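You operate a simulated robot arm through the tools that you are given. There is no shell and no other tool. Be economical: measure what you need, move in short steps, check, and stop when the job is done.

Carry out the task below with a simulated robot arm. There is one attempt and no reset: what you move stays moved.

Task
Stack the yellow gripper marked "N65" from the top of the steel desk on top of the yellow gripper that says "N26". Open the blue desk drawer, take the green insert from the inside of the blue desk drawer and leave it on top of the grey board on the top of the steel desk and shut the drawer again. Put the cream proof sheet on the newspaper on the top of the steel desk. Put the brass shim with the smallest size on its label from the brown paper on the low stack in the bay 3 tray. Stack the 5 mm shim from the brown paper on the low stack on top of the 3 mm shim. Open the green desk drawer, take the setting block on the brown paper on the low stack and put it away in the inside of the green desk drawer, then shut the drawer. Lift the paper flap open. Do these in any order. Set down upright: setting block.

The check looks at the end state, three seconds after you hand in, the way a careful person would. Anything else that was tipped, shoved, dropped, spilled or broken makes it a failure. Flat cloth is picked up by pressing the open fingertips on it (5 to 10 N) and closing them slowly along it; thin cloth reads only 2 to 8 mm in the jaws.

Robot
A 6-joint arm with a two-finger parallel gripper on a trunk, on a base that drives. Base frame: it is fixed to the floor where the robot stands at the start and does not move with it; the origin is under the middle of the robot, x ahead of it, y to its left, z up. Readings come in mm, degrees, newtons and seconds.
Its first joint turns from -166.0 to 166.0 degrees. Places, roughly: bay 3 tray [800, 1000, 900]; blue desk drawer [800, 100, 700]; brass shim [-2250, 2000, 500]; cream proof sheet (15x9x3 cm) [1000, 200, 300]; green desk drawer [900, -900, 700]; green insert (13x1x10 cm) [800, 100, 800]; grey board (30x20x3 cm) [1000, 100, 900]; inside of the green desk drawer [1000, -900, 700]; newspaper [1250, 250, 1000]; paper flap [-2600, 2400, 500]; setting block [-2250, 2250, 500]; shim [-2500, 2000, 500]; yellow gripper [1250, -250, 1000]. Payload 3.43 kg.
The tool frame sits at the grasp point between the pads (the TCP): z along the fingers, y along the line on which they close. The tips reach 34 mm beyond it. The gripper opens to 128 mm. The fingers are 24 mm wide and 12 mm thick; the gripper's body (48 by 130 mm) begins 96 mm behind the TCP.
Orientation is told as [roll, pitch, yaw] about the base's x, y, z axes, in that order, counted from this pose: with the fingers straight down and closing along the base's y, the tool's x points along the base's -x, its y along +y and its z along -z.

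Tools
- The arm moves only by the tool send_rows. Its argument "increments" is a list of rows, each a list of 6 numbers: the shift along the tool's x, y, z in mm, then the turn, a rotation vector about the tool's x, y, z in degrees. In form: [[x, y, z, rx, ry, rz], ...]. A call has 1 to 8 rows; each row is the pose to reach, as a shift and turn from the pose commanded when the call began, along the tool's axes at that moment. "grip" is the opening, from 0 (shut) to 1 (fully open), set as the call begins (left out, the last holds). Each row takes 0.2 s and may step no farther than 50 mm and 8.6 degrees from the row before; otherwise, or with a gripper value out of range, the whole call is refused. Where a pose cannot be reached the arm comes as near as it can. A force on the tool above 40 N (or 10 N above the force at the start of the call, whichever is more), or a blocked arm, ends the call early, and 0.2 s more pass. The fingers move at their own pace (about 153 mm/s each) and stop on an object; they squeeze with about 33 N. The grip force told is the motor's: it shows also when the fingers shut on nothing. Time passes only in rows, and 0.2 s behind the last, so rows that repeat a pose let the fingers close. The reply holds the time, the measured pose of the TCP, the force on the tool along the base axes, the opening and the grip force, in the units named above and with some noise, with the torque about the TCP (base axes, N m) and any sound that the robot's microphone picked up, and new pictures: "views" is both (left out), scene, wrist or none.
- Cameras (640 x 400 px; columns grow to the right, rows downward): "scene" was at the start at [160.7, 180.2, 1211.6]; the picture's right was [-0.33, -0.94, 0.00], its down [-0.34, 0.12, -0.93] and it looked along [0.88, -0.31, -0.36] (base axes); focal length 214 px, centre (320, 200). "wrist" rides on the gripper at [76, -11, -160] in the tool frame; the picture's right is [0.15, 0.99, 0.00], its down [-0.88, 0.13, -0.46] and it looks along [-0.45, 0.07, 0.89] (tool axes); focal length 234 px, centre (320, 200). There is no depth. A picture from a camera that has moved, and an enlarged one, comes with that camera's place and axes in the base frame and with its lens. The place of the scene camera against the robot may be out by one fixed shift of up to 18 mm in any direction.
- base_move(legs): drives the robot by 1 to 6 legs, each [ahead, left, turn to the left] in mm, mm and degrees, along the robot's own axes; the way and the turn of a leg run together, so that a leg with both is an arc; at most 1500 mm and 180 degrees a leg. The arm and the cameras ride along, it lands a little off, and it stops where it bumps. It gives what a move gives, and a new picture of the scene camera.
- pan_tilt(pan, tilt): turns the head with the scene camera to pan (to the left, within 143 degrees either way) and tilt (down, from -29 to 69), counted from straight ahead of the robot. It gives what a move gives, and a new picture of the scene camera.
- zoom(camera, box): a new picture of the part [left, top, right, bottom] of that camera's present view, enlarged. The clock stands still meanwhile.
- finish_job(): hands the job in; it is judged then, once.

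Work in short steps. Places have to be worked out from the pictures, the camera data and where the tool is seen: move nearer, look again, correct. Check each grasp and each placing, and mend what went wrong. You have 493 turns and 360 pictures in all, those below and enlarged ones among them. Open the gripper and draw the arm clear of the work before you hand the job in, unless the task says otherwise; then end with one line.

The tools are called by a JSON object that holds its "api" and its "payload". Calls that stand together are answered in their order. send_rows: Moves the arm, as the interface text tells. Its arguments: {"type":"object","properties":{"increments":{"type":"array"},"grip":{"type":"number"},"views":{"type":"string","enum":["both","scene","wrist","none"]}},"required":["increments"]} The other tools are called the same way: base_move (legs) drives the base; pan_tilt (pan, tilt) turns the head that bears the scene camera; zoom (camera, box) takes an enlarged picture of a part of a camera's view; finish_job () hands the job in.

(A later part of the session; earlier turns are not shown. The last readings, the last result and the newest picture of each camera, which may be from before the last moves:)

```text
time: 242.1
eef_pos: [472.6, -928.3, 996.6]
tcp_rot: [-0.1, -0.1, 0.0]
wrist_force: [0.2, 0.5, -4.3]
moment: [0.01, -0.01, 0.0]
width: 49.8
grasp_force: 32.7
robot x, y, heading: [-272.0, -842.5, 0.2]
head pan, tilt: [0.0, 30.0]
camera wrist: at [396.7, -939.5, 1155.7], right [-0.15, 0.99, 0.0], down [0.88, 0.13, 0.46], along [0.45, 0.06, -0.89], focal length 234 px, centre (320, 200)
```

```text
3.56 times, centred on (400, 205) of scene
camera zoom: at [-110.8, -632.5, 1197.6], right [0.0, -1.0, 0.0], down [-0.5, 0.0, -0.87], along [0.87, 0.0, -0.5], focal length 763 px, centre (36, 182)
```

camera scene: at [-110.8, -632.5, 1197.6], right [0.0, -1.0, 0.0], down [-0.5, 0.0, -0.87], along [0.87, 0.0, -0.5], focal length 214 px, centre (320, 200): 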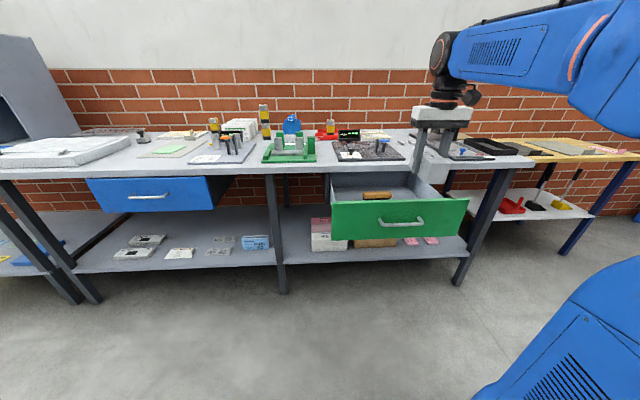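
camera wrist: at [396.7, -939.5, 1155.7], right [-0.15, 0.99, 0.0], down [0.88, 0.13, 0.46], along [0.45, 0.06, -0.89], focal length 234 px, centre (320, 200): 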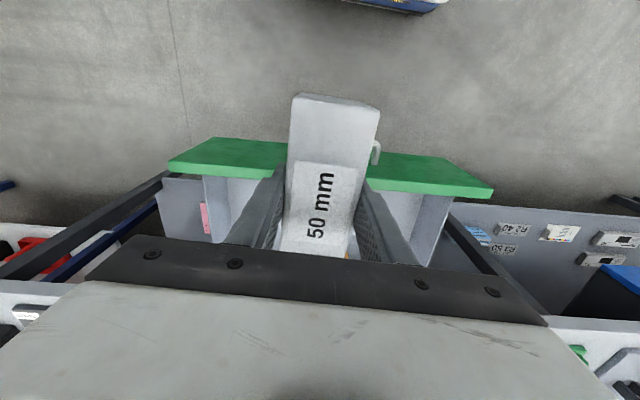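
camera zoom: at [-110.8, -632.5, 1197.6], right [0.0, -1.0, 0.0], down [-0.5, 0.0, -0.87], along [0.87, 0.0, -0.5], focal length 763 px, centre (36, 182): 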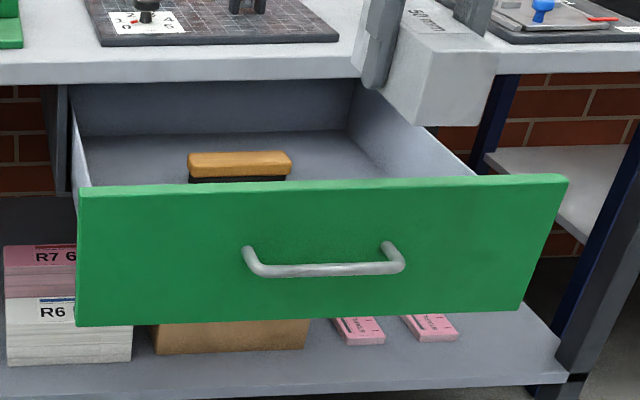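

A brush lies in the left half of the drawer; I'll place the block in the right half at about (610,−975). I position above it.

{"api": "base_move", "payload": {"legs": [[130, -45, 0]]}}

{"api": "send_rows", "payload": {"increments": [[0, 0, 30, 0, 0, 0], [-4, 0, 60, 0, 0, 0]], "views": "both"}}

{"api": "zoom", "payload": {"camera": "scene", "box": [310, 130, 510, 270]}}

```text
time: 243.4
eef_pos: [601.1, -975.3, 996.2]
tcp_rot: [0.0, 0.0, -0.1]
wrist_force: [-0.5, -0.2, -5.0]
moment: [-0.01, 0.01, 0.01]
width: 49.8
grasp_force: 32.5
robot x, y, heading: [-142.6, -884.7, -0.1]
head pan, tilt: [0.0, 30.0]
camera scene: at [18.7, -678.1, 1197.6], right [0.0, -1.0, 0.0], down [-0.5, 0.0, -0.87], along [0.87, 0.0, -0.5], focal length 214 px, centre (320, 200)
```

scene: 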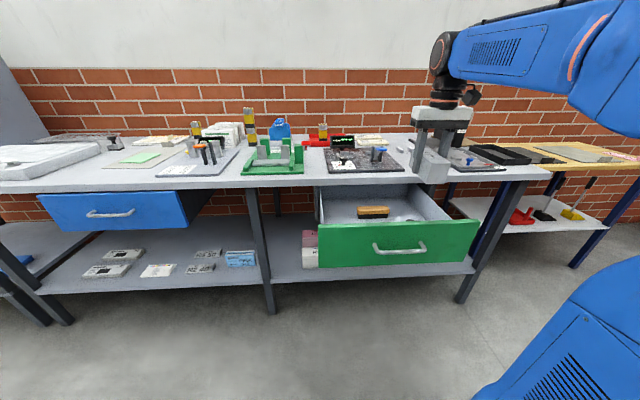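

```text
time: 244.0
eef_pos: [603.7, -977.0, 935.7]
tcp_rot: [-0.1, -0.2, -0.1]
wrist_force: [-0.1, 0.1, -3.6]
moment: [-0.02, -0.02, -0.03]
width: 50.1
grasp_force: 32.8
robot x, y, heading: [-147.7, -889.3, -0.1]
head pan, tilt: [0.0, 30.0]
camera scene: at [18.6, -678.1, 1197.6], right [0.0, -1.0, 0.0], down [-0.5, 0.0, -0.87], along [0.87, 0.0, -0.5], focal length 214 px, centre (320, 200)
camera wrist: at [528.6, -987.2, 1095.7], right [-0.14, 0.99, 0.0], down [0.88, 0.13, 0.46], along [0.45, 0.06, -0.89], focal length 234 px, centre (320, 200)
```

scene: 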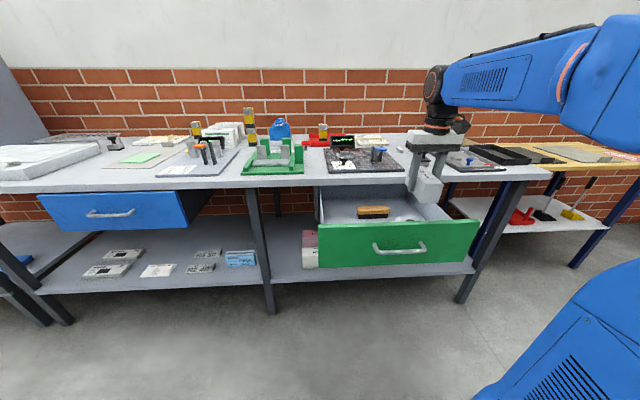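
wrist: 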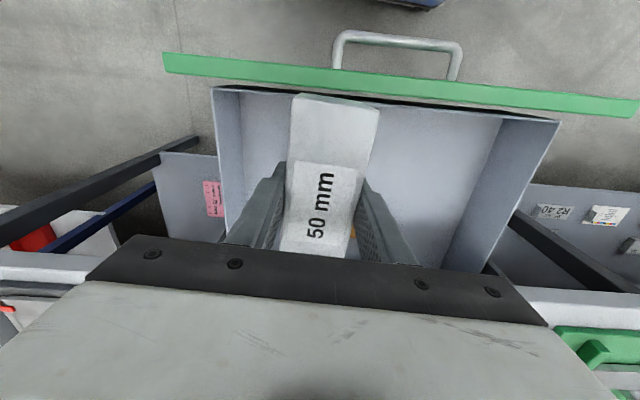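

```text
2.86 times, centred on (410, 200) of scene
camera zoom: at [18.6, -678.1, 1197.6], right [0.0, -1.0, 0.0], down [-0.5, 0.0, -0.87], along [0.87, 0.0, -0.5], focal length 613 px, centre (63, 200)
```

zoom: 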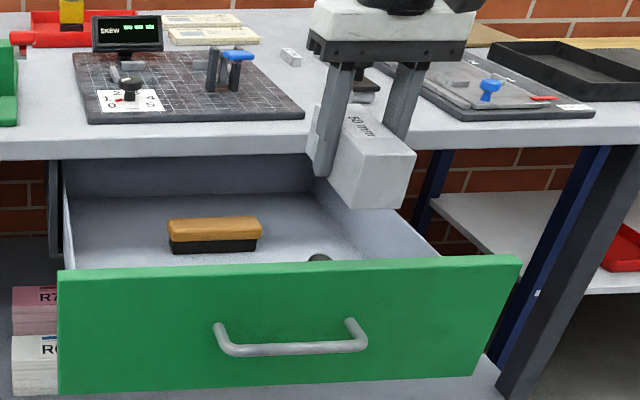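

There is another dark object near the drawer's front right. I shift left to look with the wrist camera.

{"api": "send_rows", "payload": {"increments": [[15, 40, -20, 0, 0, 0], [30, 80, -40, 0, 0, 0], [45, 120, -60, 0, 0, 0], [60, 150, -70, 0, 0, 0]], "views": "wrist"}}

{"api": "zoom", "payload": {"camera": "wrist", "box": [60, 100, 300, 250]}}

```text
time: 245.0
eef_pos: [544.2, -823.9, 1005.0]
tcp_rot: [-0.1, -0.2, -0.1]
wrist_force: [0.8, 0.1, -4.4]
moment: [-0.02, 0.04, 0.01]
width: 49.5
grasp_force: 33.2
robot x, y, heading: [-143.9, -889.7, -0.3]
head pan, tilt: [0.0, 30.0]
camera wrist: at [468.8, -835.3, 1165.1], right [-0.14, 0.99, 0.0], down [0.88, 0.13, 0.46], along [0.45, 0.06, -0.89], focal length 234 px, centre (320, 200)
```

wrist: 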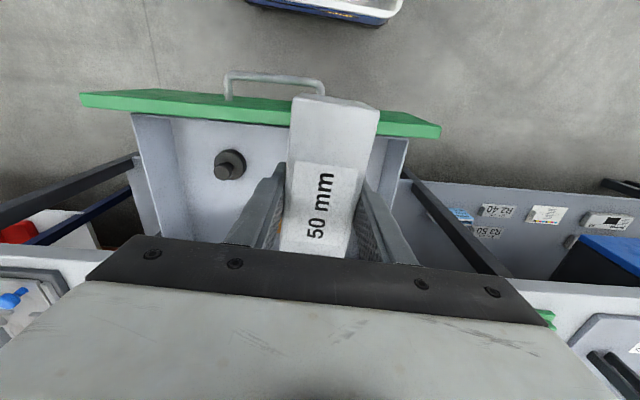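

```text
2.67 times, centred on (180, 175) of wrist
camera zoom: at [468.8, -835.3, 1165.1], right [-0.14, 0.99, 0.0], down [0.88, 0.13, 0.46], along [0.45, 0.06, -0.89], focal length 624 px, centre (693, 267)
```

zoom: 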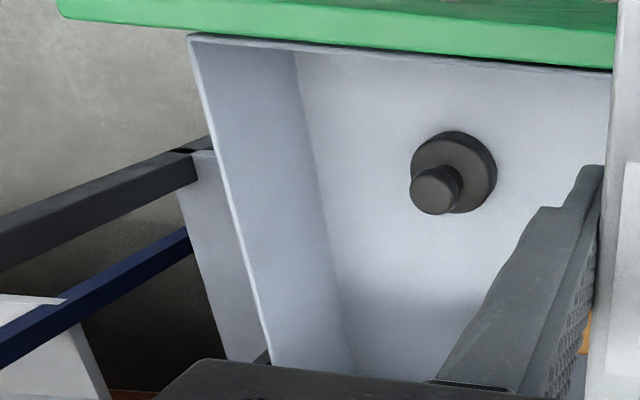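

A black stamp stands at about (633,−986) in the drawer. I look from the other side to locate the brush exactly.

{"api": "send_rows", "payload": {"increments": [[10, -48, 0, 0, 0, 0], [20, -96, 0, 0, 0, 0], [30, -144, 0, 0, 0, 0], [40, -190, 0, 0, 0, 0]], "views": "wrist"}}

{"api": "zoom", "payload": {"camera": "wrist", "box": [280, 100, 520, 250]}}

```text
time: 246.0
eef_pos: [503.6, -1016.7, 1007.2]
tcp_rot: [-0.1, 0.0, 0.0]
wrist_force: [-0.2, -0.3, -3.6]
moment: [0.02, 0.02, -0.04]
width: 49.9
grasp_force: 33.5
robot x, y, heading: [-146.0, -886.0, -0.1]
head pan, tilt: [0.0, 30.0]
camera wrist: at [428.0, -1026.6, 1165.7], right [-0.15, 0.99, 0.0], down [0.88, 0.13, 0.46], along [0.45, 0.06, -0.89], focal length 234 px, centre (320, 200)
```

wrist: 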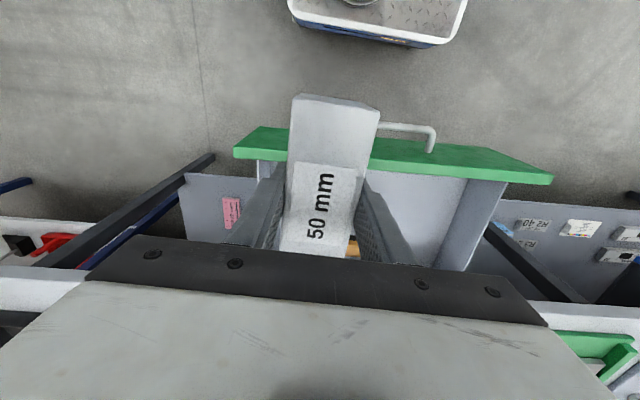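

```text
2.67 times, centred on (400, 175) of wrist
camera zoom: at [428.0, -1026.6, 1165.7], right [-0.15, 0.99, 0.0], down [0.88, 0.13, 0.46], along [0.45, 0.06, -0.89], focal length 624 px, centre (107, 267)
```

zoom: 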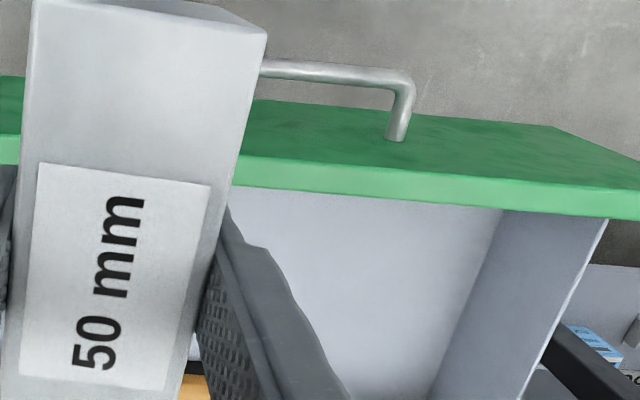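

The brush is deeper (x≥690) and the left-front part of the drawer is free. I move above (606,−812).

{"api": "send_rows", "payload": {"increments": [[-20, 41, 0, 0, 0, -1], [-40, 82, 0, 0, 0, -2], [-61, 123, 0, 0, 0, -3], [-82, 164, 0, 0, 0, -3], [-102, 205, 0, 0, 0, -3]], "views": "wrist"}}

{"api": "send_rows", "payload": {"increments": [[0, 0, 40, 0, 0, 0], [0, 0, 80, 0, 0, 0], [0, 0, 110, 0, 0, 0]], "views": "both"}}

{"api": "zoom", "payload": {"camera": "scene", "box": [290, 130, 490, 270]}}

```text
time: 247.2
eef_pos: [606.0, -810.1, 1006.8]
tcp_rot: [-0.2, -0.2, 2.8]
wrist_force: [-0.9, -0.6, -4.7]
moment: [0.01, -0.07, 0.02]
width: 49.9
grasp_force: 32.7
robot x, y, heading: [-147.7, -884.2, -0.1]
head pan, tilt: [0.0, 30.0]
camera wrist: at [531.3, -825.4, 1165.3], right [-0.2, 0.98, 0.0], down [0.87, 0.17, 0.46], along [0.45, 0.09, -0.89], focal length 234 px, centre (320, 200)
```

wrist: 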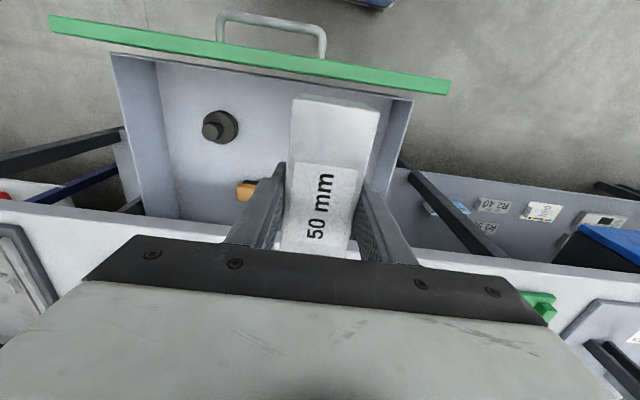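

```text
time: 248.0
eef_pos: [609.2, -811.2, 896.4]
tcp_rot: [-0.1, -0.2, 2.9]
wrist_force: [-0.3, 0.3, -4.5]
moment: [0.0, 0.01, -0.01]
width: 49.9
grasp_force: 32.7
robot x, y, heading: [-146.4, -887.3, -0.5]
head pan, tilt: [0.0, 30.0]
camera scene: at [18.6, -678.0, 1197.6], right [0.0, -1.0, 0.0], down [-0.5, 0.0, -0.87], along [0.87, 0.0, -0.5], focal length 214 px, centre (320, 200)
camera wrist: at [533.7, -825.1, 1056.0], right [-0.2, 0.98, 0.0], down [0.87, 0.18, 0.46], along [0.45, 0.09, -0.89], focal length 234 px, centre (320, 200)
```

scene: 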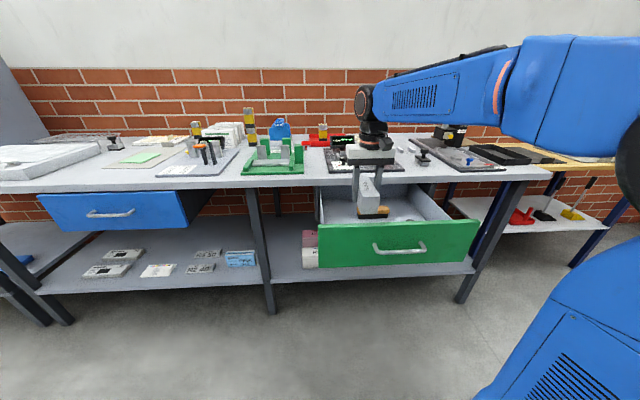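
wrist: 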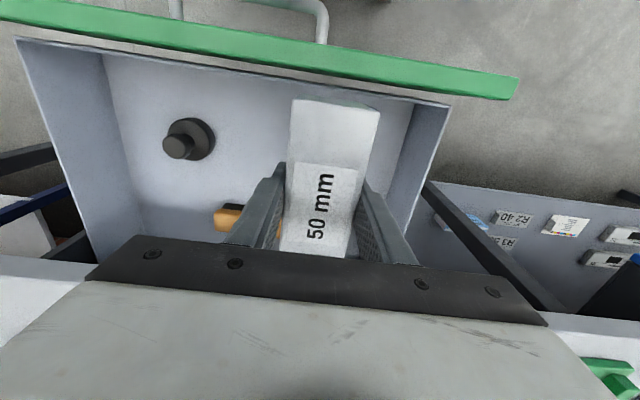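

```text
2.86 times, centred on (390, 200) of scene
camera zoom: at [18.6, -678.0, 1197.6], right [0.0, -1.0, 0.0], down [-0.5, 0.0, -0.87], along [0.87, 0.0, -0.5], focal length 613 px, centre (120, 200)
```

zoom: 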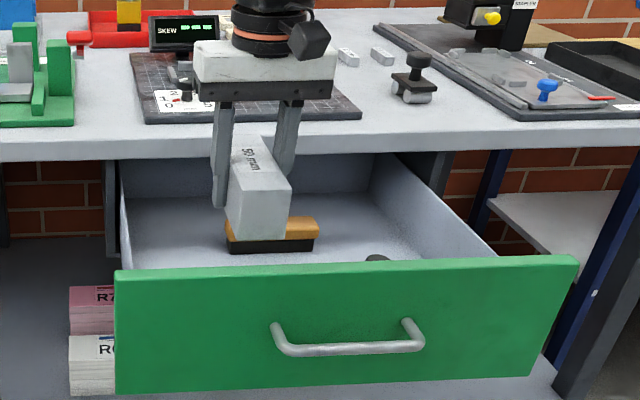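

Brush front edge is at about x≈700 and face inner at ≈540, so I shift +8 mm in x and lower carefully.

{"api": "send_rows", "payload": {"increments": [[-8, 0, 0, 0, 0, 0], [-8, 0, 35, 0, 0, 0], [-8, 0, 70, 0, 0, 0]], "views": "both"}}

{"api": "zoom", "payload": {"camera": "scene", "box": [290, 130, 490, 270]}}

```text
time: 248.8
eef_pos: [616.5, -809.7, 826.9]
tcp_rot: [-0.1, -0.2, 2.9]
wrist_force: [0.4, 0.4, -4.2]
moment: [0.02, 0.02, -0.01]
width: 49.9
grasp_force: 32.4
robot x, y, heading: [-148.9, -889.5, -0.4]
head pan, tilt: [0.0, 30.0]
camera scene: at [18.6, -678.1, 1197.6], right [0.0, -1.0, 0.0], down [-0.5, 0.0, -0.87], along [0.87, 0.0, -0.5], focal length 214 px, centre (320, 200)
camera wrist: at [540.5, -823.6, 986.4], right [-0.2, 0.98, 0.0], down [0.87, 0.18, 0.46], along [0.45, 0.09, -0.89], focal length 234 px, centre (320, 200)
```

scene: 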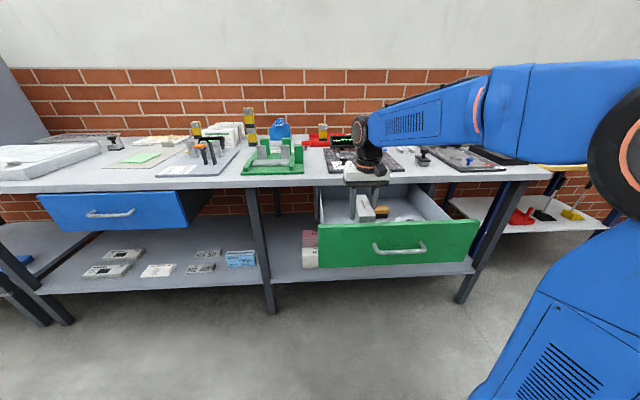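
wrist: 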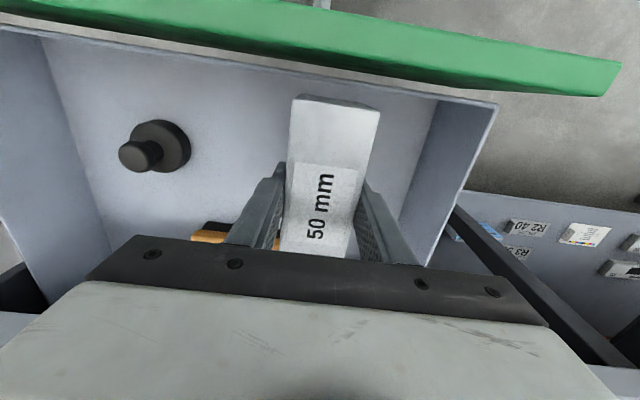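

```text
2.86 times, centred on (390, 200) of scene
camera zoom: at [18.6, -678.1, 1197.6], right [0.0, -1.0, 0.0], down [-0.5, 0.0, -0.87], along [0.87, 0.0, -0.5], focal length 613 px, centre (120, 200)
```

zoom: 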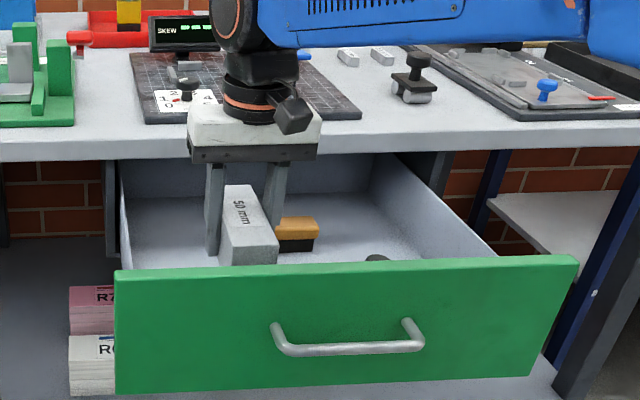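

Clear of both items. I lower to the drawer floor with force checks.

{"api": "send_rows", "payload": {"increments": [[0, 0, 15, 0, 0, 0], [0, 0, 30, 0, 0, 0]], "views": "none"}}

{"api": "send_rows", "payload": {"increments": [[0, 0, 5, 0, 0, 0], [0, 0, 9, 0, 0, 0]], "views": "wrist"}}

```text
time: 249.4
eef_pos: [617.5, -808.3, 797.3]
tcp_rot: [0.0, -0.2, 2.9]
wrist_force: [-0.2, -0.3, -4.2]
moment: [0.0, 0.02, -0.01]
width: 49.5
grasp_force: 33.2
robot x, y, heading: [-143.7, -888.9, -0.4]
head pan, tilt: [0.0, 30.0]
```

```text
time: 250.0
eef_pos: [617.3, -808.9, 787.3]
tcp_rot: [-0.2, -0.1, 2.9]
wrist_force: [0.2, -0.5, -4.7]
moment: [-0.01, 0.02, 0.0]
width: 49.7
grasp_force: 32.9
robot x, y, heading: [-144.3, -888.3, -0.2]
head pan, tilt: [0.0, 30.0]
camera wrist: at [541.2, -823.9, 946.5], right [-0.2, 0.98, 0.0], down [0.87, 0.18, 0.46], along [0.45, 0.09, -0.89], focal length 234 px, centre (320, 200)
```

wrist: 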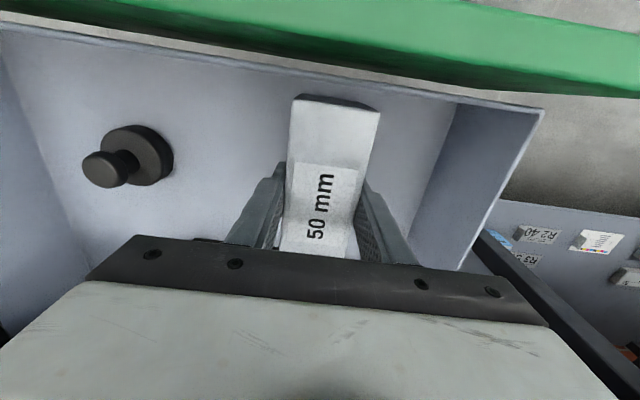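

{"api": "send_rows", "payload": {"increments": [[0, 0, 4, 0, 0, 0], [0, 0, 7, 0, 0, 0]], "views": "none"}}

{"api": "send_rows", "payload": {"increments": [[0, 0, 3, 0, 0, 0], [0, 0, 6, 0, 0, 0]], "views": "none"}}

```text
time: 250.6
eef_pos: [616.9, -809.1, 779.8]
tcp_rot: [-0.1, -0.1, 2.9]
wrist_force: [0.8, -0.5, -4.3]
moment: [-0.01, 0.01, 0.03]
width: 49.7
grasp_force: 33.2
robot x, y, heading: [-147.5, -889.3, -0.1]
head pan, tilt: [0.0, 30.0]
```

```text
time: 251.2
eef_pos: [615.4, -810.0, 774.2]
tcp_rot: [-0.3, -0.2, 2.9]
wrist_force: [-0.1, -0.3, -4.5]
moment: [-0.03, 0.02, -0.04]
width: 49.6
grasp_force: 32.9
robot x, y, heading: [-149.3, -885.7, -0.2]
head pan, tilt: [0.0, 30.0]
```

{"api": "send_rows", "payload": {"increments": [[0, 0, 3, 0, 0, 0], [0, 0, 5, 0, 0, 0]], "views": "none"}}

{"api": "send_rows", "payload": {"increments": [[0, 0, 3, 0, 0, 0], [0, 0, 5, 0, 0, 0]], "views": "scene"}}

```text
time: 251.8
eef_pos: [616.7, -812.6, 769.6]
tcp_rot: [-0.1, -0.1, 3.0]
wrist_force: [-0.1, -0.3, -4.5]
moment: [0.0, -0.05, 0.01]
width: 49.6
grasp_force: 33.2
robot x, y, heading: [-145.8, -887.0, -0.1]
head pan, tilt: [0.0, 30.0]
```

```text
time: 252.4
eef_pos: [616.2, -810.4, 763.5]
tcp_rot: [-0.2, -0.3, 2.9]
wrist_force: [-0.3, 0.1, -5.4]
moment: [0.0, -0.02, 0.0]
width: 49.9
grasp_force: 32.9
robot x, y, heading: [-143.4, -889.4, -0.2]
head pan, tilt: [0.0, 30.0]
camera scene: at [18.7, -678.0, 1197.6], right [0.0, -1.0, 0.0], down [-0.5, 0.0, -0.87], along [0.87, 0.0, -0.5], focal length 214 px, centre (320, 200)
```

scene: 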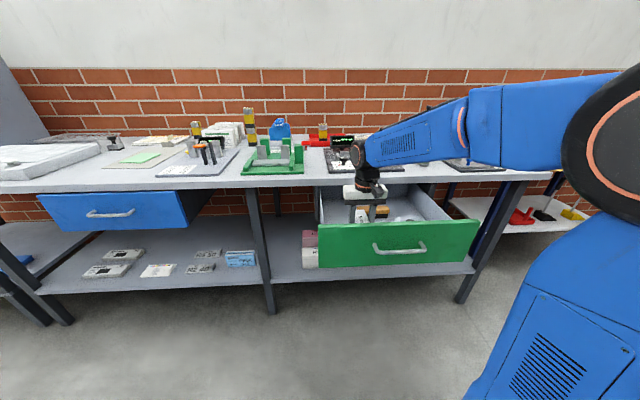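

{"api": "send_rows", "payload": {"increments": [[0, 0, 3, 0, 0, 0], [0, 0, 6, 0, 0, 0]], "views": "none"}}

{"api": "send_rows", "payload": {"increments": [[0, 0, 3, 0, 0, 0], [0, 0, 6, 0, 0, 0]], "views": "none"}}

{"api": "zoom", "payload": {"camera": "scene", "box": [300, 150, 440, 250]}}

```text
time: 253.0
eef_pos: [617.5, -810.4, 759.3]
tcp_rot: [-0.2, -0.1, 2.9]
wrist_force: [0.5, -0.7, -4.4]
moment: [0.03, 0.03, 0.01]
width: 49.8
grasp_force: 32.8
robot x, y, heading: [-142.5, -887.8, -0.1]
head pan, tilt: [0.0, 30.0]
```

```text
time: 253.6
eef_pos: [616.2, -810.6, 750.8]
tcp_rot: [0.0, -0.1, 2.9]
wrist_force: [0.5, 0.0, -4.2]
moment: [-0.01, 0.03, 0.02]
width: 49.9
grasp_force: 32.9
robot x, y, heading: [-148.3, -885.9, -0.2]
head pan, tilt: [0.0, 30.0]
```

```text
4.00 times, centred on (370, 200) of scene
camera zoom: at [18.7, -678.0, 1197.6], right [0.0, -1.0, 0.0], down [-0.5, 0.0, -0.87], along [0.87, 0.0, -0.5], focal length 858 px, centre (120, 200)
```

zoom: 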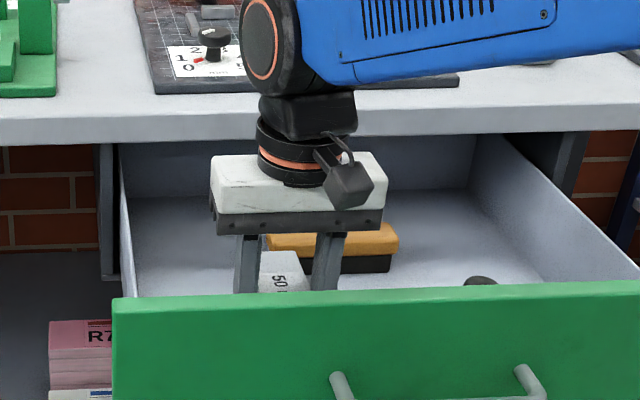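

{"api": "send_rows", "payload": {"increments": [[0, 0, 3, 0, 0, 0], [0, 0, 6, 0, 0, 0]], "views": "none"}}

{"api": "send_rows", "payload": {"increments": [[0, 0, 3, 0, 0, 0], [0, 0, 5, 0, 0, 0]], "views": "none"}}

{"api": "send_rows", "payload": {"increments": [[0, 0, 3, 0, 0, 0]], "views": "none"}}

```text
time: 254.2
eef_pos: [617.5, -810.6, 744.1]
tcp_rot: [-0.2, -0.2, 2.9]
wrist_force: [0.5, 0.2, -4.5]
moment: [0.0, -0.03, -0.01]
width: 49.7
grasp_force: 32.9
robot x, y, heading: [-144.6, -888.3, -0.1]
head pan, tilt: [0.0, 30.0]
```

```text
time: 254.8
eef_pos: [617.0, -811.0, 741.7]
tcp_rot: [-0.1, -0.1, 2.9]
wrist_force: [-0.2, 0.1, -4.1]
moment: [0.01, 0.01, 0.02]
width: 49.6
grasp_force: 33.3
robot x, y, heading: [-145.6, -887.1, -0.0]
head pan, tilt: [0.0, 30.0]
```

```text
time: 255.2
eef_pos: [615.7, -810.0, 740.3]
tcp_rot: [-0.1, -0.2, 2.9]
wrist_force: [0.9, -2.0, 9.0]
moment: [0.22, 0.86, 0.1]
width: 50.0
grasp_force: 32.2
robot x, y, heading: [-147.9, -888.2, -0.5]
head pan, tilt: [0.0, 30.0]
```

Contact with the floor. I open slightly and lift straight out.

{"api": "send_rows", "payload": {"increments": [[0, 0, 0, 0, 0, 0], [0, 0, 0, 0, 0, 0]], "grip": 0.52, "views": "none"}}

{"api": "send_rows", "payload": {"increments": [[0, 0, -15, 0, 0, 0], [0, 0, -50, 0, 0, 0], [0, 0, -95, 0, 0, 0], [0, 0, -140, 0, 0, 0], [0, 0, -185, 0, 0, 0], [0, 0, -230, 0, 0, 0], [0, 0, -270, 0, 0, 0]], "views": "wrist"}}

```text
time: 255.8
eef_pos: [616.0, -809.6, 739.1]
tcp_rot: [-0.2, -0.1, 3.0]
wrist_force: [-0.4, -0.4, -0.9]
moment: [0.0, -0.02, 0.02]
width: 66.6
grasp_force: 0.0
robot x, y, heading: [-143.1, -887.0, -0.2]
head pan, tilt: [0.0, 30.0]
```

```text
time: 257.4
eef_pos: [617.6, -813.1, 1009.6]
tcp_rot: [-0.3, -0.1, 2.9]
wrist_force: [0.3, -0.8, 0.3]
moment: [0.0, 0.0, 0.01]
width: 66.6
grasp_force: 0.1
robot x, y, heading: [-143.4, -892.6, -0.3]
head pan, tilt: [0.0, 30.0]
camera wrist: at [542.5, -828.4, 1168.2], right [-0.2, 0.98, 0.0], down [0.87, 0.18, 0.46], along [0.45, 0.09, -0.89], focal length 234 px, centre (320, 200)
```

wrist: 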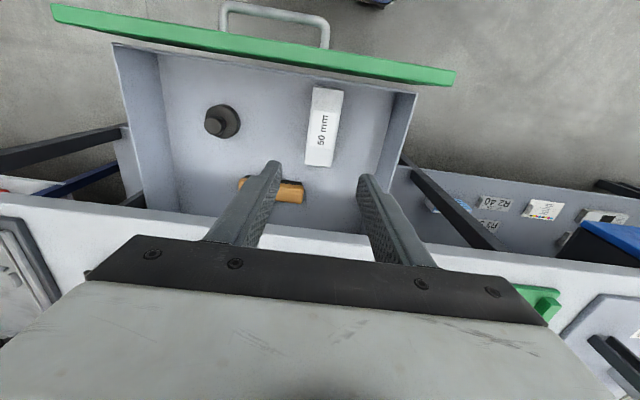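

The block sits upright in the drawer. I back off, pitch the closed gripper, and push the drawer shut.

{"api": "base_move", "payload": {"legs": [[-410, 0, 0]]}}

{"api": "send_rows", "payload": {"increments": [[-15, -12, 29, 0, -7, 0], [-30, -24, 58, 0, -14, 0], [-46, -36, 88, 0, -21, 0], [-61, -48, 117, 0, -28, 0], [-77, -60, 146, 0, -35, 0], [-92, -72, 176, 0, -40, 0]], "grip": 0, "views": "wrist"}}

```text
time: 259.9
eef_pos: [212.5, -813.4, 1008.2]
tcp_rot: [-0.2, -0.2, 2.8]
wrist_force: [0.6, 0.3, 1.1]
moment: [0.0, 0.01, -0.01]
width: 66.4
grasp_force: 0.0
robot x, y, heading: [-553.9, -886.3, -0.0]
head pan, tilt: [0.0, 30.0]
camera scene: at [-386.9, -676.6, 1197.6], right [0.0, -1.0, 0.0], down [-0.5, 0.0, -0.87], along [0.87, 0.0, -0.5], focal length 214 px, centre (320, 200)
```

scene: 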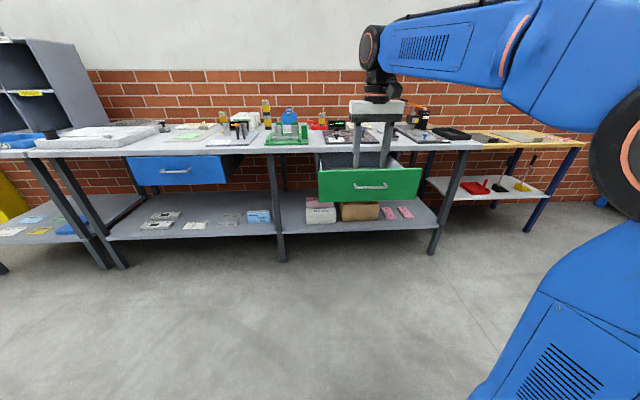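

```text
time: 261.4
eef_pos: [309.7, -881.6, 831.9]
tcp_rot: [-0.2, -40.2, 3.0]
wrist_force: [0.0, 0.0, 0.8]
moment: [0.0, 0.03, 0.01]
width: 0.0
grasp_force: 33.2
robot x, y, heading: [-550.7, -886.9, -0.4]
head pan, tilt: [0.0, 30.0]
camera wrist: at [150.2, -899.9, 905.2], right [-0.16, 0.98, -0.1], down [0.37, 0.15, 0.92], along [0.91, 0.11, -0.39], focal length 234 px, centre (320, 200)
```

wrist: 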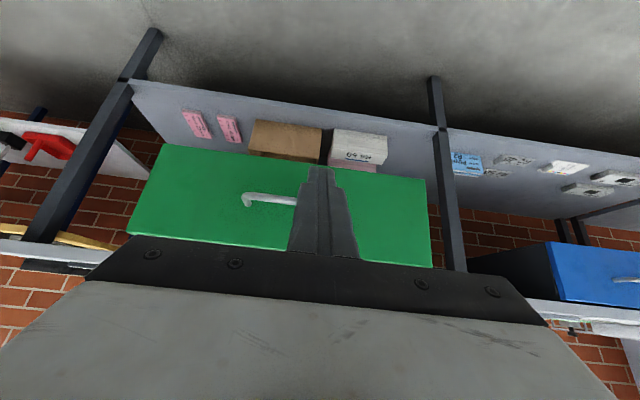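

{"api": "base_move", "payload": {"legs": [[250, -10, 0]]}}

{"api": "base_move", "payload": {"legs": [[120, 0, 0]]}}

{"api": "base_move", "payload": {"legs": [[30, 0, 0]]}}

```text
time: 263.2
eef_pos: [558.4, -892.7, 831.5]
tcp_rot: [-0.2, -40.1, 3.0]
wrist_force: [0.9, 0.9, 0.6]
moment: [-0.03, -0.01, -0.01]
width: 0.0
grasp_force: 33.2
robot x, y, heading: [-304.1, -899.8, -0.3]
head pan, tilt: [0.0, 30.0]
camera scene: at [-138.0, -687.7, 1197.6], right [0.0, -1.0, 0.0], down [-0.5, 0.0, -0.87], along [0.87, 0.0, -0.5], focal length 214 px, centre (320, 200)
```

scene: 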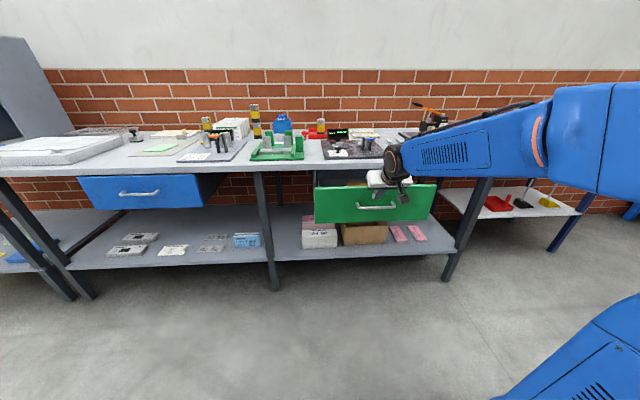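

```text
time: 264.4
eef_pos: [678.9, -892.6, 831.8]
tcp_rot: [-0.2, -40.0, 2.9]
wrist_force: [-0.8, 0.6, -0.1]
moment: [-0.02, -0.02, 0.02]
width: 0.0
grasp_force: 33.5
robot x, y, heading: [-184.4, -894.9, -0.3]
head pan, tilt: [0.0, 30.0]
camera scene: at [-17.6, -688.6, 1197.6], right [-0.01, -1.0, 0.0], down [-0.5, 0.0, -0.87], along [0.87, -0.01, -0.5], focal length 214 px, centre (320, 200)
```

scene: 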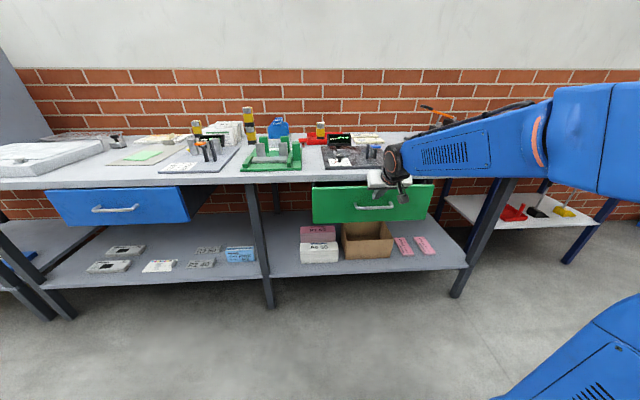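

```text
time: 265.2
eef_pos: [708.9, -894.2, 832.8]
tcp_rot: [-0.2, -40.1, 2.9]
wrist_force: [0.7, -1.0, 0.0]
moment: [0.02, -0.03, 0.01]
width: 0.0
grasp_force: 32.9
robot x, y, heading: [-149.4, -898.2, -0.4]
head pan, tilt: [0.0, 30.0]
camera scene: at [12.3, -688.8, 1197.6], right [-0.01, -1.0, 0.0], down [-0.5, 0.0, -0.87], along [0.87, -0.01, -0.5], focal length 214 px, centre (320, 200)
```

scene: 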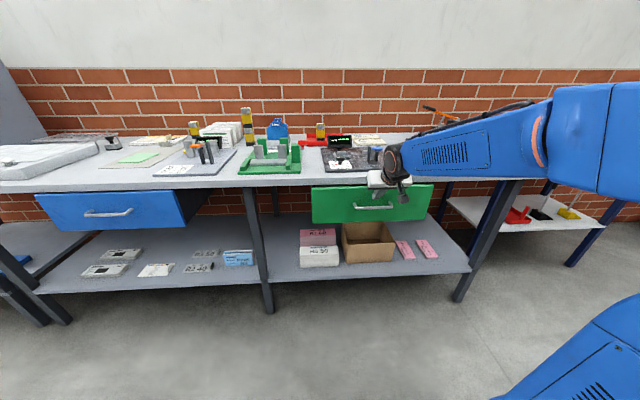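

{"api": "base_move", "payload": {"legs": [[15, 0, 0]]}}

{"api": "base_move", "payload": {"legs": [[15, 0, 0]]}}

```text
time: 266.0
eef_pos: [723.8, -895.4, 830.7]
tcp_rot: [-0.2, -40.1, 3.0]
wrist_force: [-13.3, 2.1, -2.2]
moment: [0.13, 0.26, 0.13]
width: 0.0
grasp_force: 32.9
robot x, y, heading: [-133.7, -902.6, -0.1]
head pan, tilt: [0.0, 30.0]
camera scene: at [27.0, -688.8, 1197.7], right [-0.01, -1.0, 0.0], down [-0.5, 0.0, -0.87], along [0.87, -0.01, -0.5], focal length 214 px, centre (320, 200)
```

scene: 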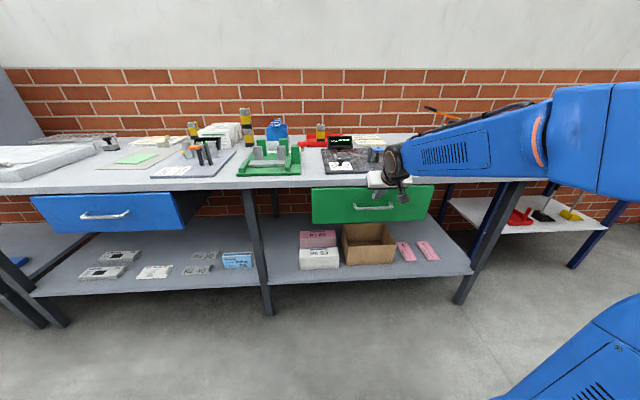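

```text
time: 266.7
eef_pos: [723.6, -893.5, 831.7]
tcp_rot: [-0.3, -39.6, 2.9]
wrist_force: [-10.8, -1.1, 3.8]
moment: [-0.02, 0.09, 0.02]
width: 0.0
grasp_force: 33.4
robot x, y, heading: [-132.2, -900.0, -0.2]
head pan, tilt: [0.0, 30.0]
stopped in leg 1: the force on the tool passed its limit (the readings are from after the stop); the commanded pose is now the measured one
camera scene: at [29.9, -688.9, 1197.7], right [-0.01, -1.0, 0.0], down [-0.5, 0.0, -0.87], along [0.87, -0.01, -0.5], focal length 214 px, centre (320, 200)
```

scene: 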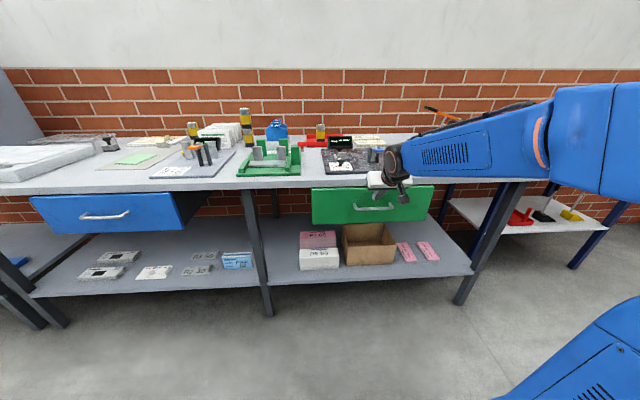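

Hard stop reached. I back off to the earlier viewpoint and compare with the original closed view.

{"api": "base_move", "payload": {"legs": [[-327, 15, -0.6]]}}

{"api": "zoom", "payload": {"camera": "scene", "box": [160, 90, 420, 290]}}

```text
time: 268.9
eef_pos: [396.8, -882.5, 830.7]
tcp_rot: [-0.2, -39.6, 2.4]
wrist_force: [-0.8, 0.1, -0.4]
moment: [0.0, 0.0, -0.01]
width: 0.0
grasp_force: 32.9
robot x, y, heading: [-461.7, -881.4, -0.7]
head pan, tilt: [0.0, 30.0]
camera scene: at [-295.3, -672.3, 1197.6], right [-0.01, -1.0, 0.0], down [-0.5, 0.01, -0.87], along [0.87, -0.01, -0.5], focal length 214 px, centre (320, 200)
```

scene: 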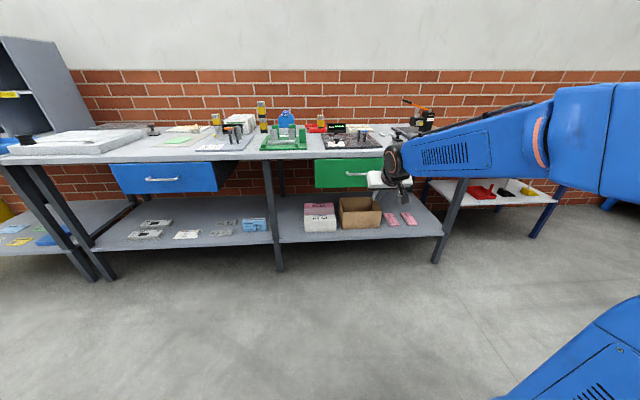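

```text
2.00 times, centred on (290, 190) of scene
camera zoom: at [-295.3, -672.3, 1197.6], right [-0.01, -1.0, 0.0], down [-0.5, 0.01, -0.87], along [0.87, -0.01, -0.5], focal length 429 px, centre (380, 220)
```

zoom: 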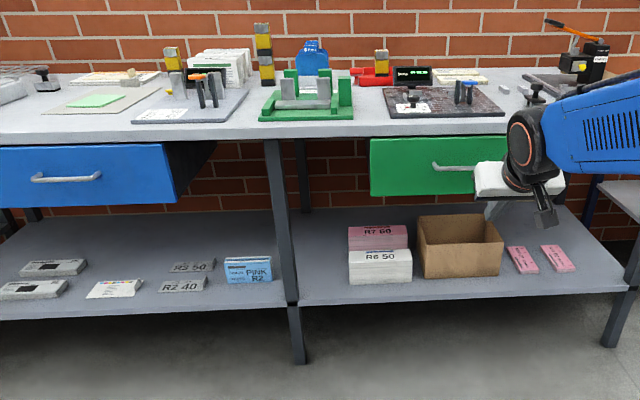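

The green drawer is flush as it was originally. I raise the arm and go back to the low stack.

{"api": "send_rows", "payload": {"increments": [[-20, 0, -30, 0, 0, 0], [-46, 0, -60, 0, 0, 0], [-75, 0, -92, 0, 0, 0], [-105, 0, -125, 0, 0, 0]], "grip": 0.3, "views": "none"}}

{"api": "base_move", "payload": {"legs": [[-240, 1450, 0], [0, 0, 180], [0, -1450, 0], [0, 0, 0.7]]}}

```text
time: 269.9
eef_pos: [397.9, -882.5, 994.6]
tcp_rot: [-0.2, -39.8, 2.3]
wrist_force: [0.4, 0.8, -0.8]
moment: [0.0, 0.01, -0.01]
width: 38.6
grasp_force: 0.1
robot x, y, heading: [-458.2, -879.0, -0.8]
head pan, tilt: [0.0, 30.0]
```

```text
time: 291.6
eef_pos: [-1566.7, 1960.1, 994.0]
tcp_rot: [-0.2, -39.7, -175.0]
wrist_force: [0.2, -0.4, 0.2]
moment: [0.02, 0.01, -0.03]
width: 38.1
grasp_force: 0.1
robot x, y, heading: [-710.8, 1993.8, -178.2]
head pan, tilt: [0.0, 30.0]
camera scene: at [-879.2, 1761.6, 1197.6], right [-0.03, 1.0, 0.0], down [0.5, 0.02, -0.87], along [-0.87, -0.03, -0.5], focal length 214 px, centre (320, 200)
```

scene: 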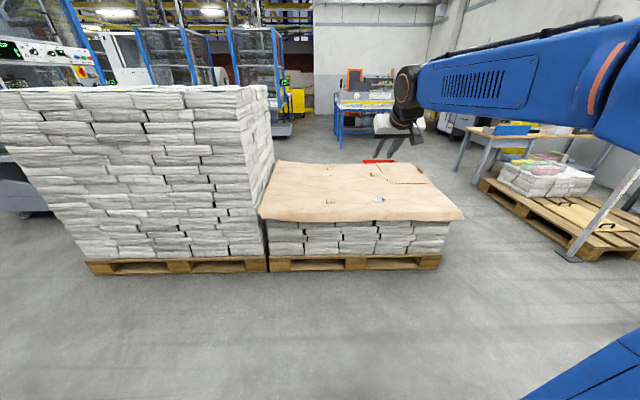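

{"api": "base_move", "payload": {"legs": [[0, 0, -1.8], [690, -430, 0]]}}

{"api": "zoom", "payload": {"camera": "scene", "box": [180, 140, 440, 300]}}

```text
time: 296.3
eef_pos: [-2253.3, 2407.7, 994.6]
tcp_rot: [-0.2, -39.7, -176.2]
wrist_force: [-0.9, 0.2, 0.1]
moment: [0.0, 0.0, 0.0]
width: 38.4
grasp_force: 0.1
robot x, y, heading: [-1392.0, 2427.7, -179.4]
head pan, tilt: [0.0, 30.0]
camera scene: at [-1568.7, 2195.3, 1197.6], right [-0.01, 1.0, 0.0], down [0.5, 0.0, -0.87], along [-0.87, -0.01, -0.5], focal length 214 px, centre (320, 200)
```

scene: 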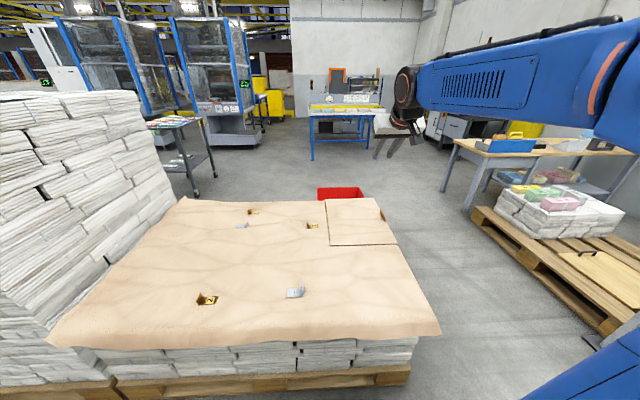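

```text
2.46 times, centred on (310, 220) of scene
camera zoom: at [-1568.7, 2195.3, 1197.6], right [-0.01, 1.0, 0.0], down [0.5, 0.0, -0.87], along [-0.87, -0.01, -0.5], focal length 528 px, centre (345, 151)
```

zoom: 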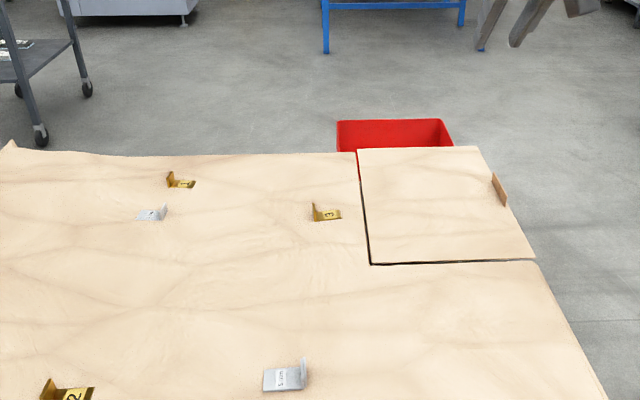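

{"api": "zoom", "payload": {"camera": "scene", "box": [310, 180, 410, 255]}}

```text
5.33 times, centred on (360, 218) of scene
camera zoom: at [-1568.7, 2195.3, 1197.6], right [-0.01, 1.0, 0.0], down [0.5, 0.0, -0.87], along [-0.87, -0.01, -0.5], focal length 1144 px, centre (107, 107)
```

zoom: 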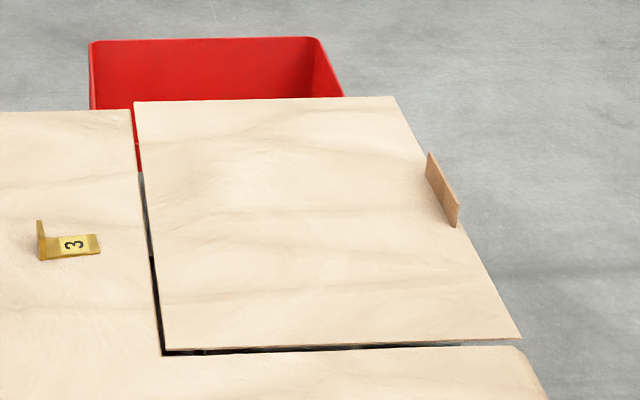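

The flap's tab stands on its right edge, with the hinge opposite at y≈2230. I approach the tab for a closer wrist view.

{"api": "send_rows", "payload": {"increments": [[6, -18, 43, 0.3, -0.6, 0.4], [13, -36, 85, 0.6, -1.2, 0.8], [19, -54, 128, 0.9, -1.9, 1.1], [26, -72, 170, 1.2, -2.5, 1.5], [32, -90, 213, 1.5, -3.1, 1.8], [39, -108, 255, 1.8, -3.8, 2.2], [45, -126, 298, 2.1, -4.4, 2.5], [52, -144, 340, 2.4, -5, 2.9]], "grip": 0.5, "views": "wrist"}}

```text
time: 298.1
eef_pos: [-2436.6, 2538.9, 700.2]
tcp_rot: [-0.1, -44.8, 179.8]
wrist_force: [-0.2, -0.4, -0.1]
moment: [0.01, -0.01, -0.01]
width: 64.1
grasp_force: 0.0
robot x, y, heading: [-1393.3, 2427.0, -179.7]
head pan, tilt: [0.0, 30.0]
camera wrist: at [-2271.0, 2549.9, 759.5], right [0.1, -0.99, -0.1], down [-0.3, -0.13, 0.94], along [-0.95, -0.06, -0.31], focal length 234 px, centre (320, 200)
```

wrist: 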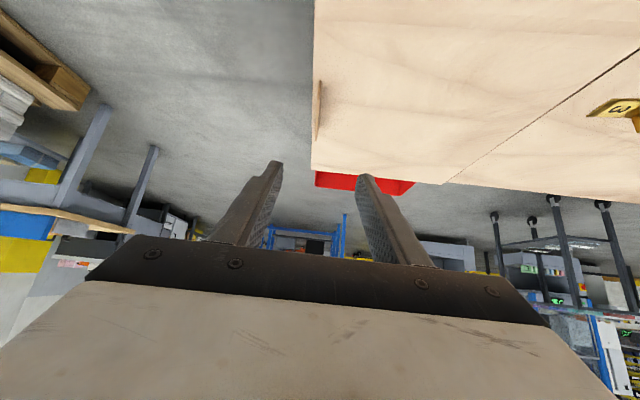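

{"api": "zoom", "payload": {"camera": "wrist", "box": [260, 60, 400, 160]}}

```text
4.00 times, centred on (330, 110) of wrist
camera zoom: at [-2271.0, 2549.9, 759.5], right [0.1, -0.99, -0.1], down [-0.3, -0.13, 0.94], along [-0.95, -0.06, -0.31], focal length 937 px, centre (280, 560)
```

zoom: 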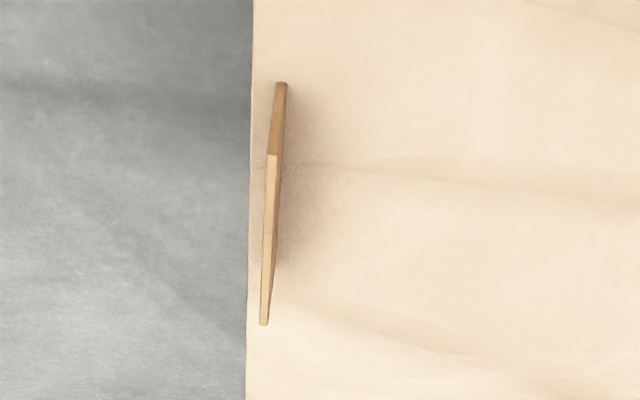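

The tab spans x −2527…−2630 at y≈2545, z 502–533. I move in to grasp it.

{"api": "send_rows", "payload": {"increments": [[5, -2, 45, 0, 0, 0], [12, -4, 90, 0, 0, 0], [18, -6, 135, 0, 0, 0], [22, -6, 175, 0, 0, 0]], "views": "wrist"}}

{"api": "zoom", "payload": {"camera": "wrist", "box": [240, 60, 400, 190]}}

```text
time: 299.1
eef_pos: [-2543.6, 2549.8, 560.7]
tcp_rot: [-0.2, -44.7, -179.7]
wrist_force: [-0.2, 0.1, 0.2]
moment: [0.0, -0.05, -0.02]
width: 64.2
grasp_force: 0.0
robot x, y, heading: [-1394.9, 2421.4, -179.3]
head pan, tilt: [0.0, 30.0]
camera wrist: at [-2377.2, 2560.6, 620.1], right [0.1, -0.99, -0.11], down [-0.3, -0.13, 0.94], along [-0.95, -0.07, -0.32], focal length 234 px, centre (320, 200)
```

wrist: 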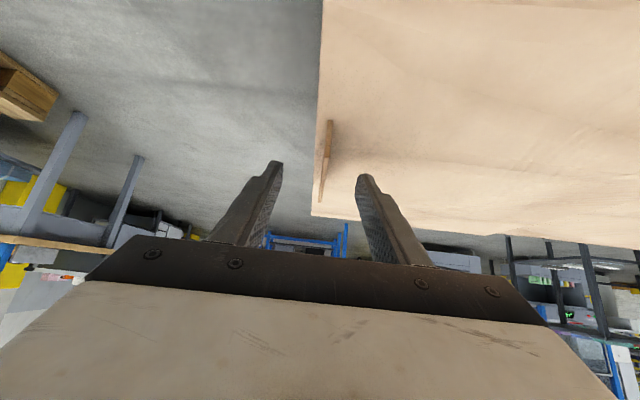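

```text
3.08 times, centred on (320, 125) of wrist
camera zoom: at [-2377.2, 2560.6, 620.1], right [0.1, -0.99, -0.11], down [-0.3, -0.13, 0.94], along [-0.95, -0.07, -0.32], focal length 720 px, centre (320, 431)
```

zoom: 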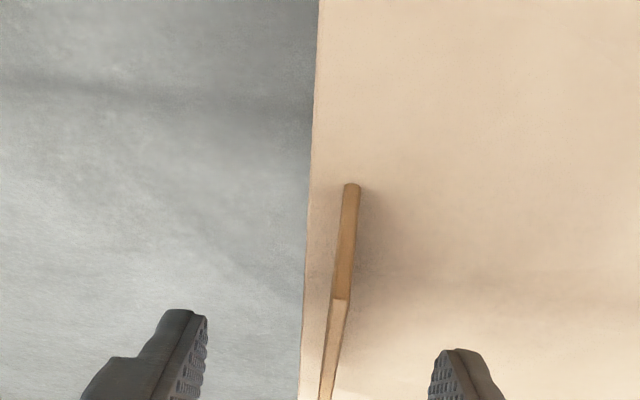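

{"api": "send_rows", "payload": {"increments": [[0, 2, 15, 0, 0, 0], [0, 4, 29, 0, 0, 0]], "views": "none"}}

{"api": "send_rows", "payload": {"increments": [[0, 0, 0, 0, 0, 0], [0, 0, 0, 0, 0, 0], [0, 0, 0, 0, 0, 0]], "grip": 0, "views": "wrist"}}

```text
time: 299.7
eef_pos: [-2562.2, 2545.7, 548.3]
tcp_rot: [0.0, -45.0, 179.9]
wrist_force: [2.3, 0.8, 14.4]
moment: [-0.44, 0.19, 0.13]
width: 63.3
grasp_force: 0.1
robot x, y, heading: [-1393.5, 2424.5, -179.6]
head pan, tilt: [0.0, 30.0]
stopped in row 2: the force on the tool passed its limit (the readings are from after the stop); the commanded pose is now the measured one
```

```text
time: 300.5
eef_pos: [-2561.5, 2547.2, 547.6]
tcp_rot: [0.0, -45.1, 179.9]
wrist_force: [-5.9, 8.8, 24.6]
moment: [-0.37, 0.35, 1.91]
width: 5.9
grasp_force: 40.4
robot x, y, heading: [-1394.2, 2426.8, -179.2]
head pan, tilt: [0.0, 30.0]
camera wrist: at [-2394.8, 2557.5, 606.3], right [0.1, -0.99, -0.1], down [-0.3, -0.13, 0.95], along [-0.95, -0.06, -0.31], focal length 234 px, centre (320, 200)
```

wrist: 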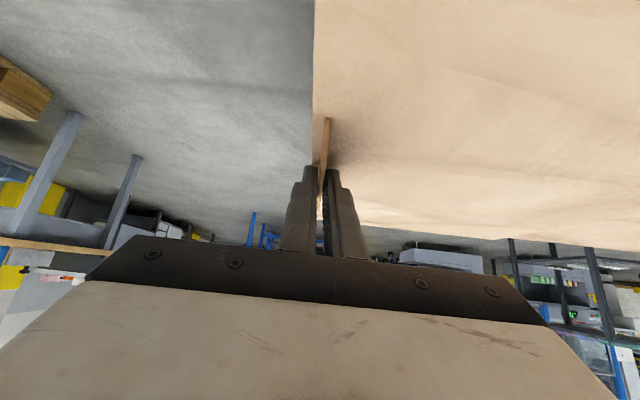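

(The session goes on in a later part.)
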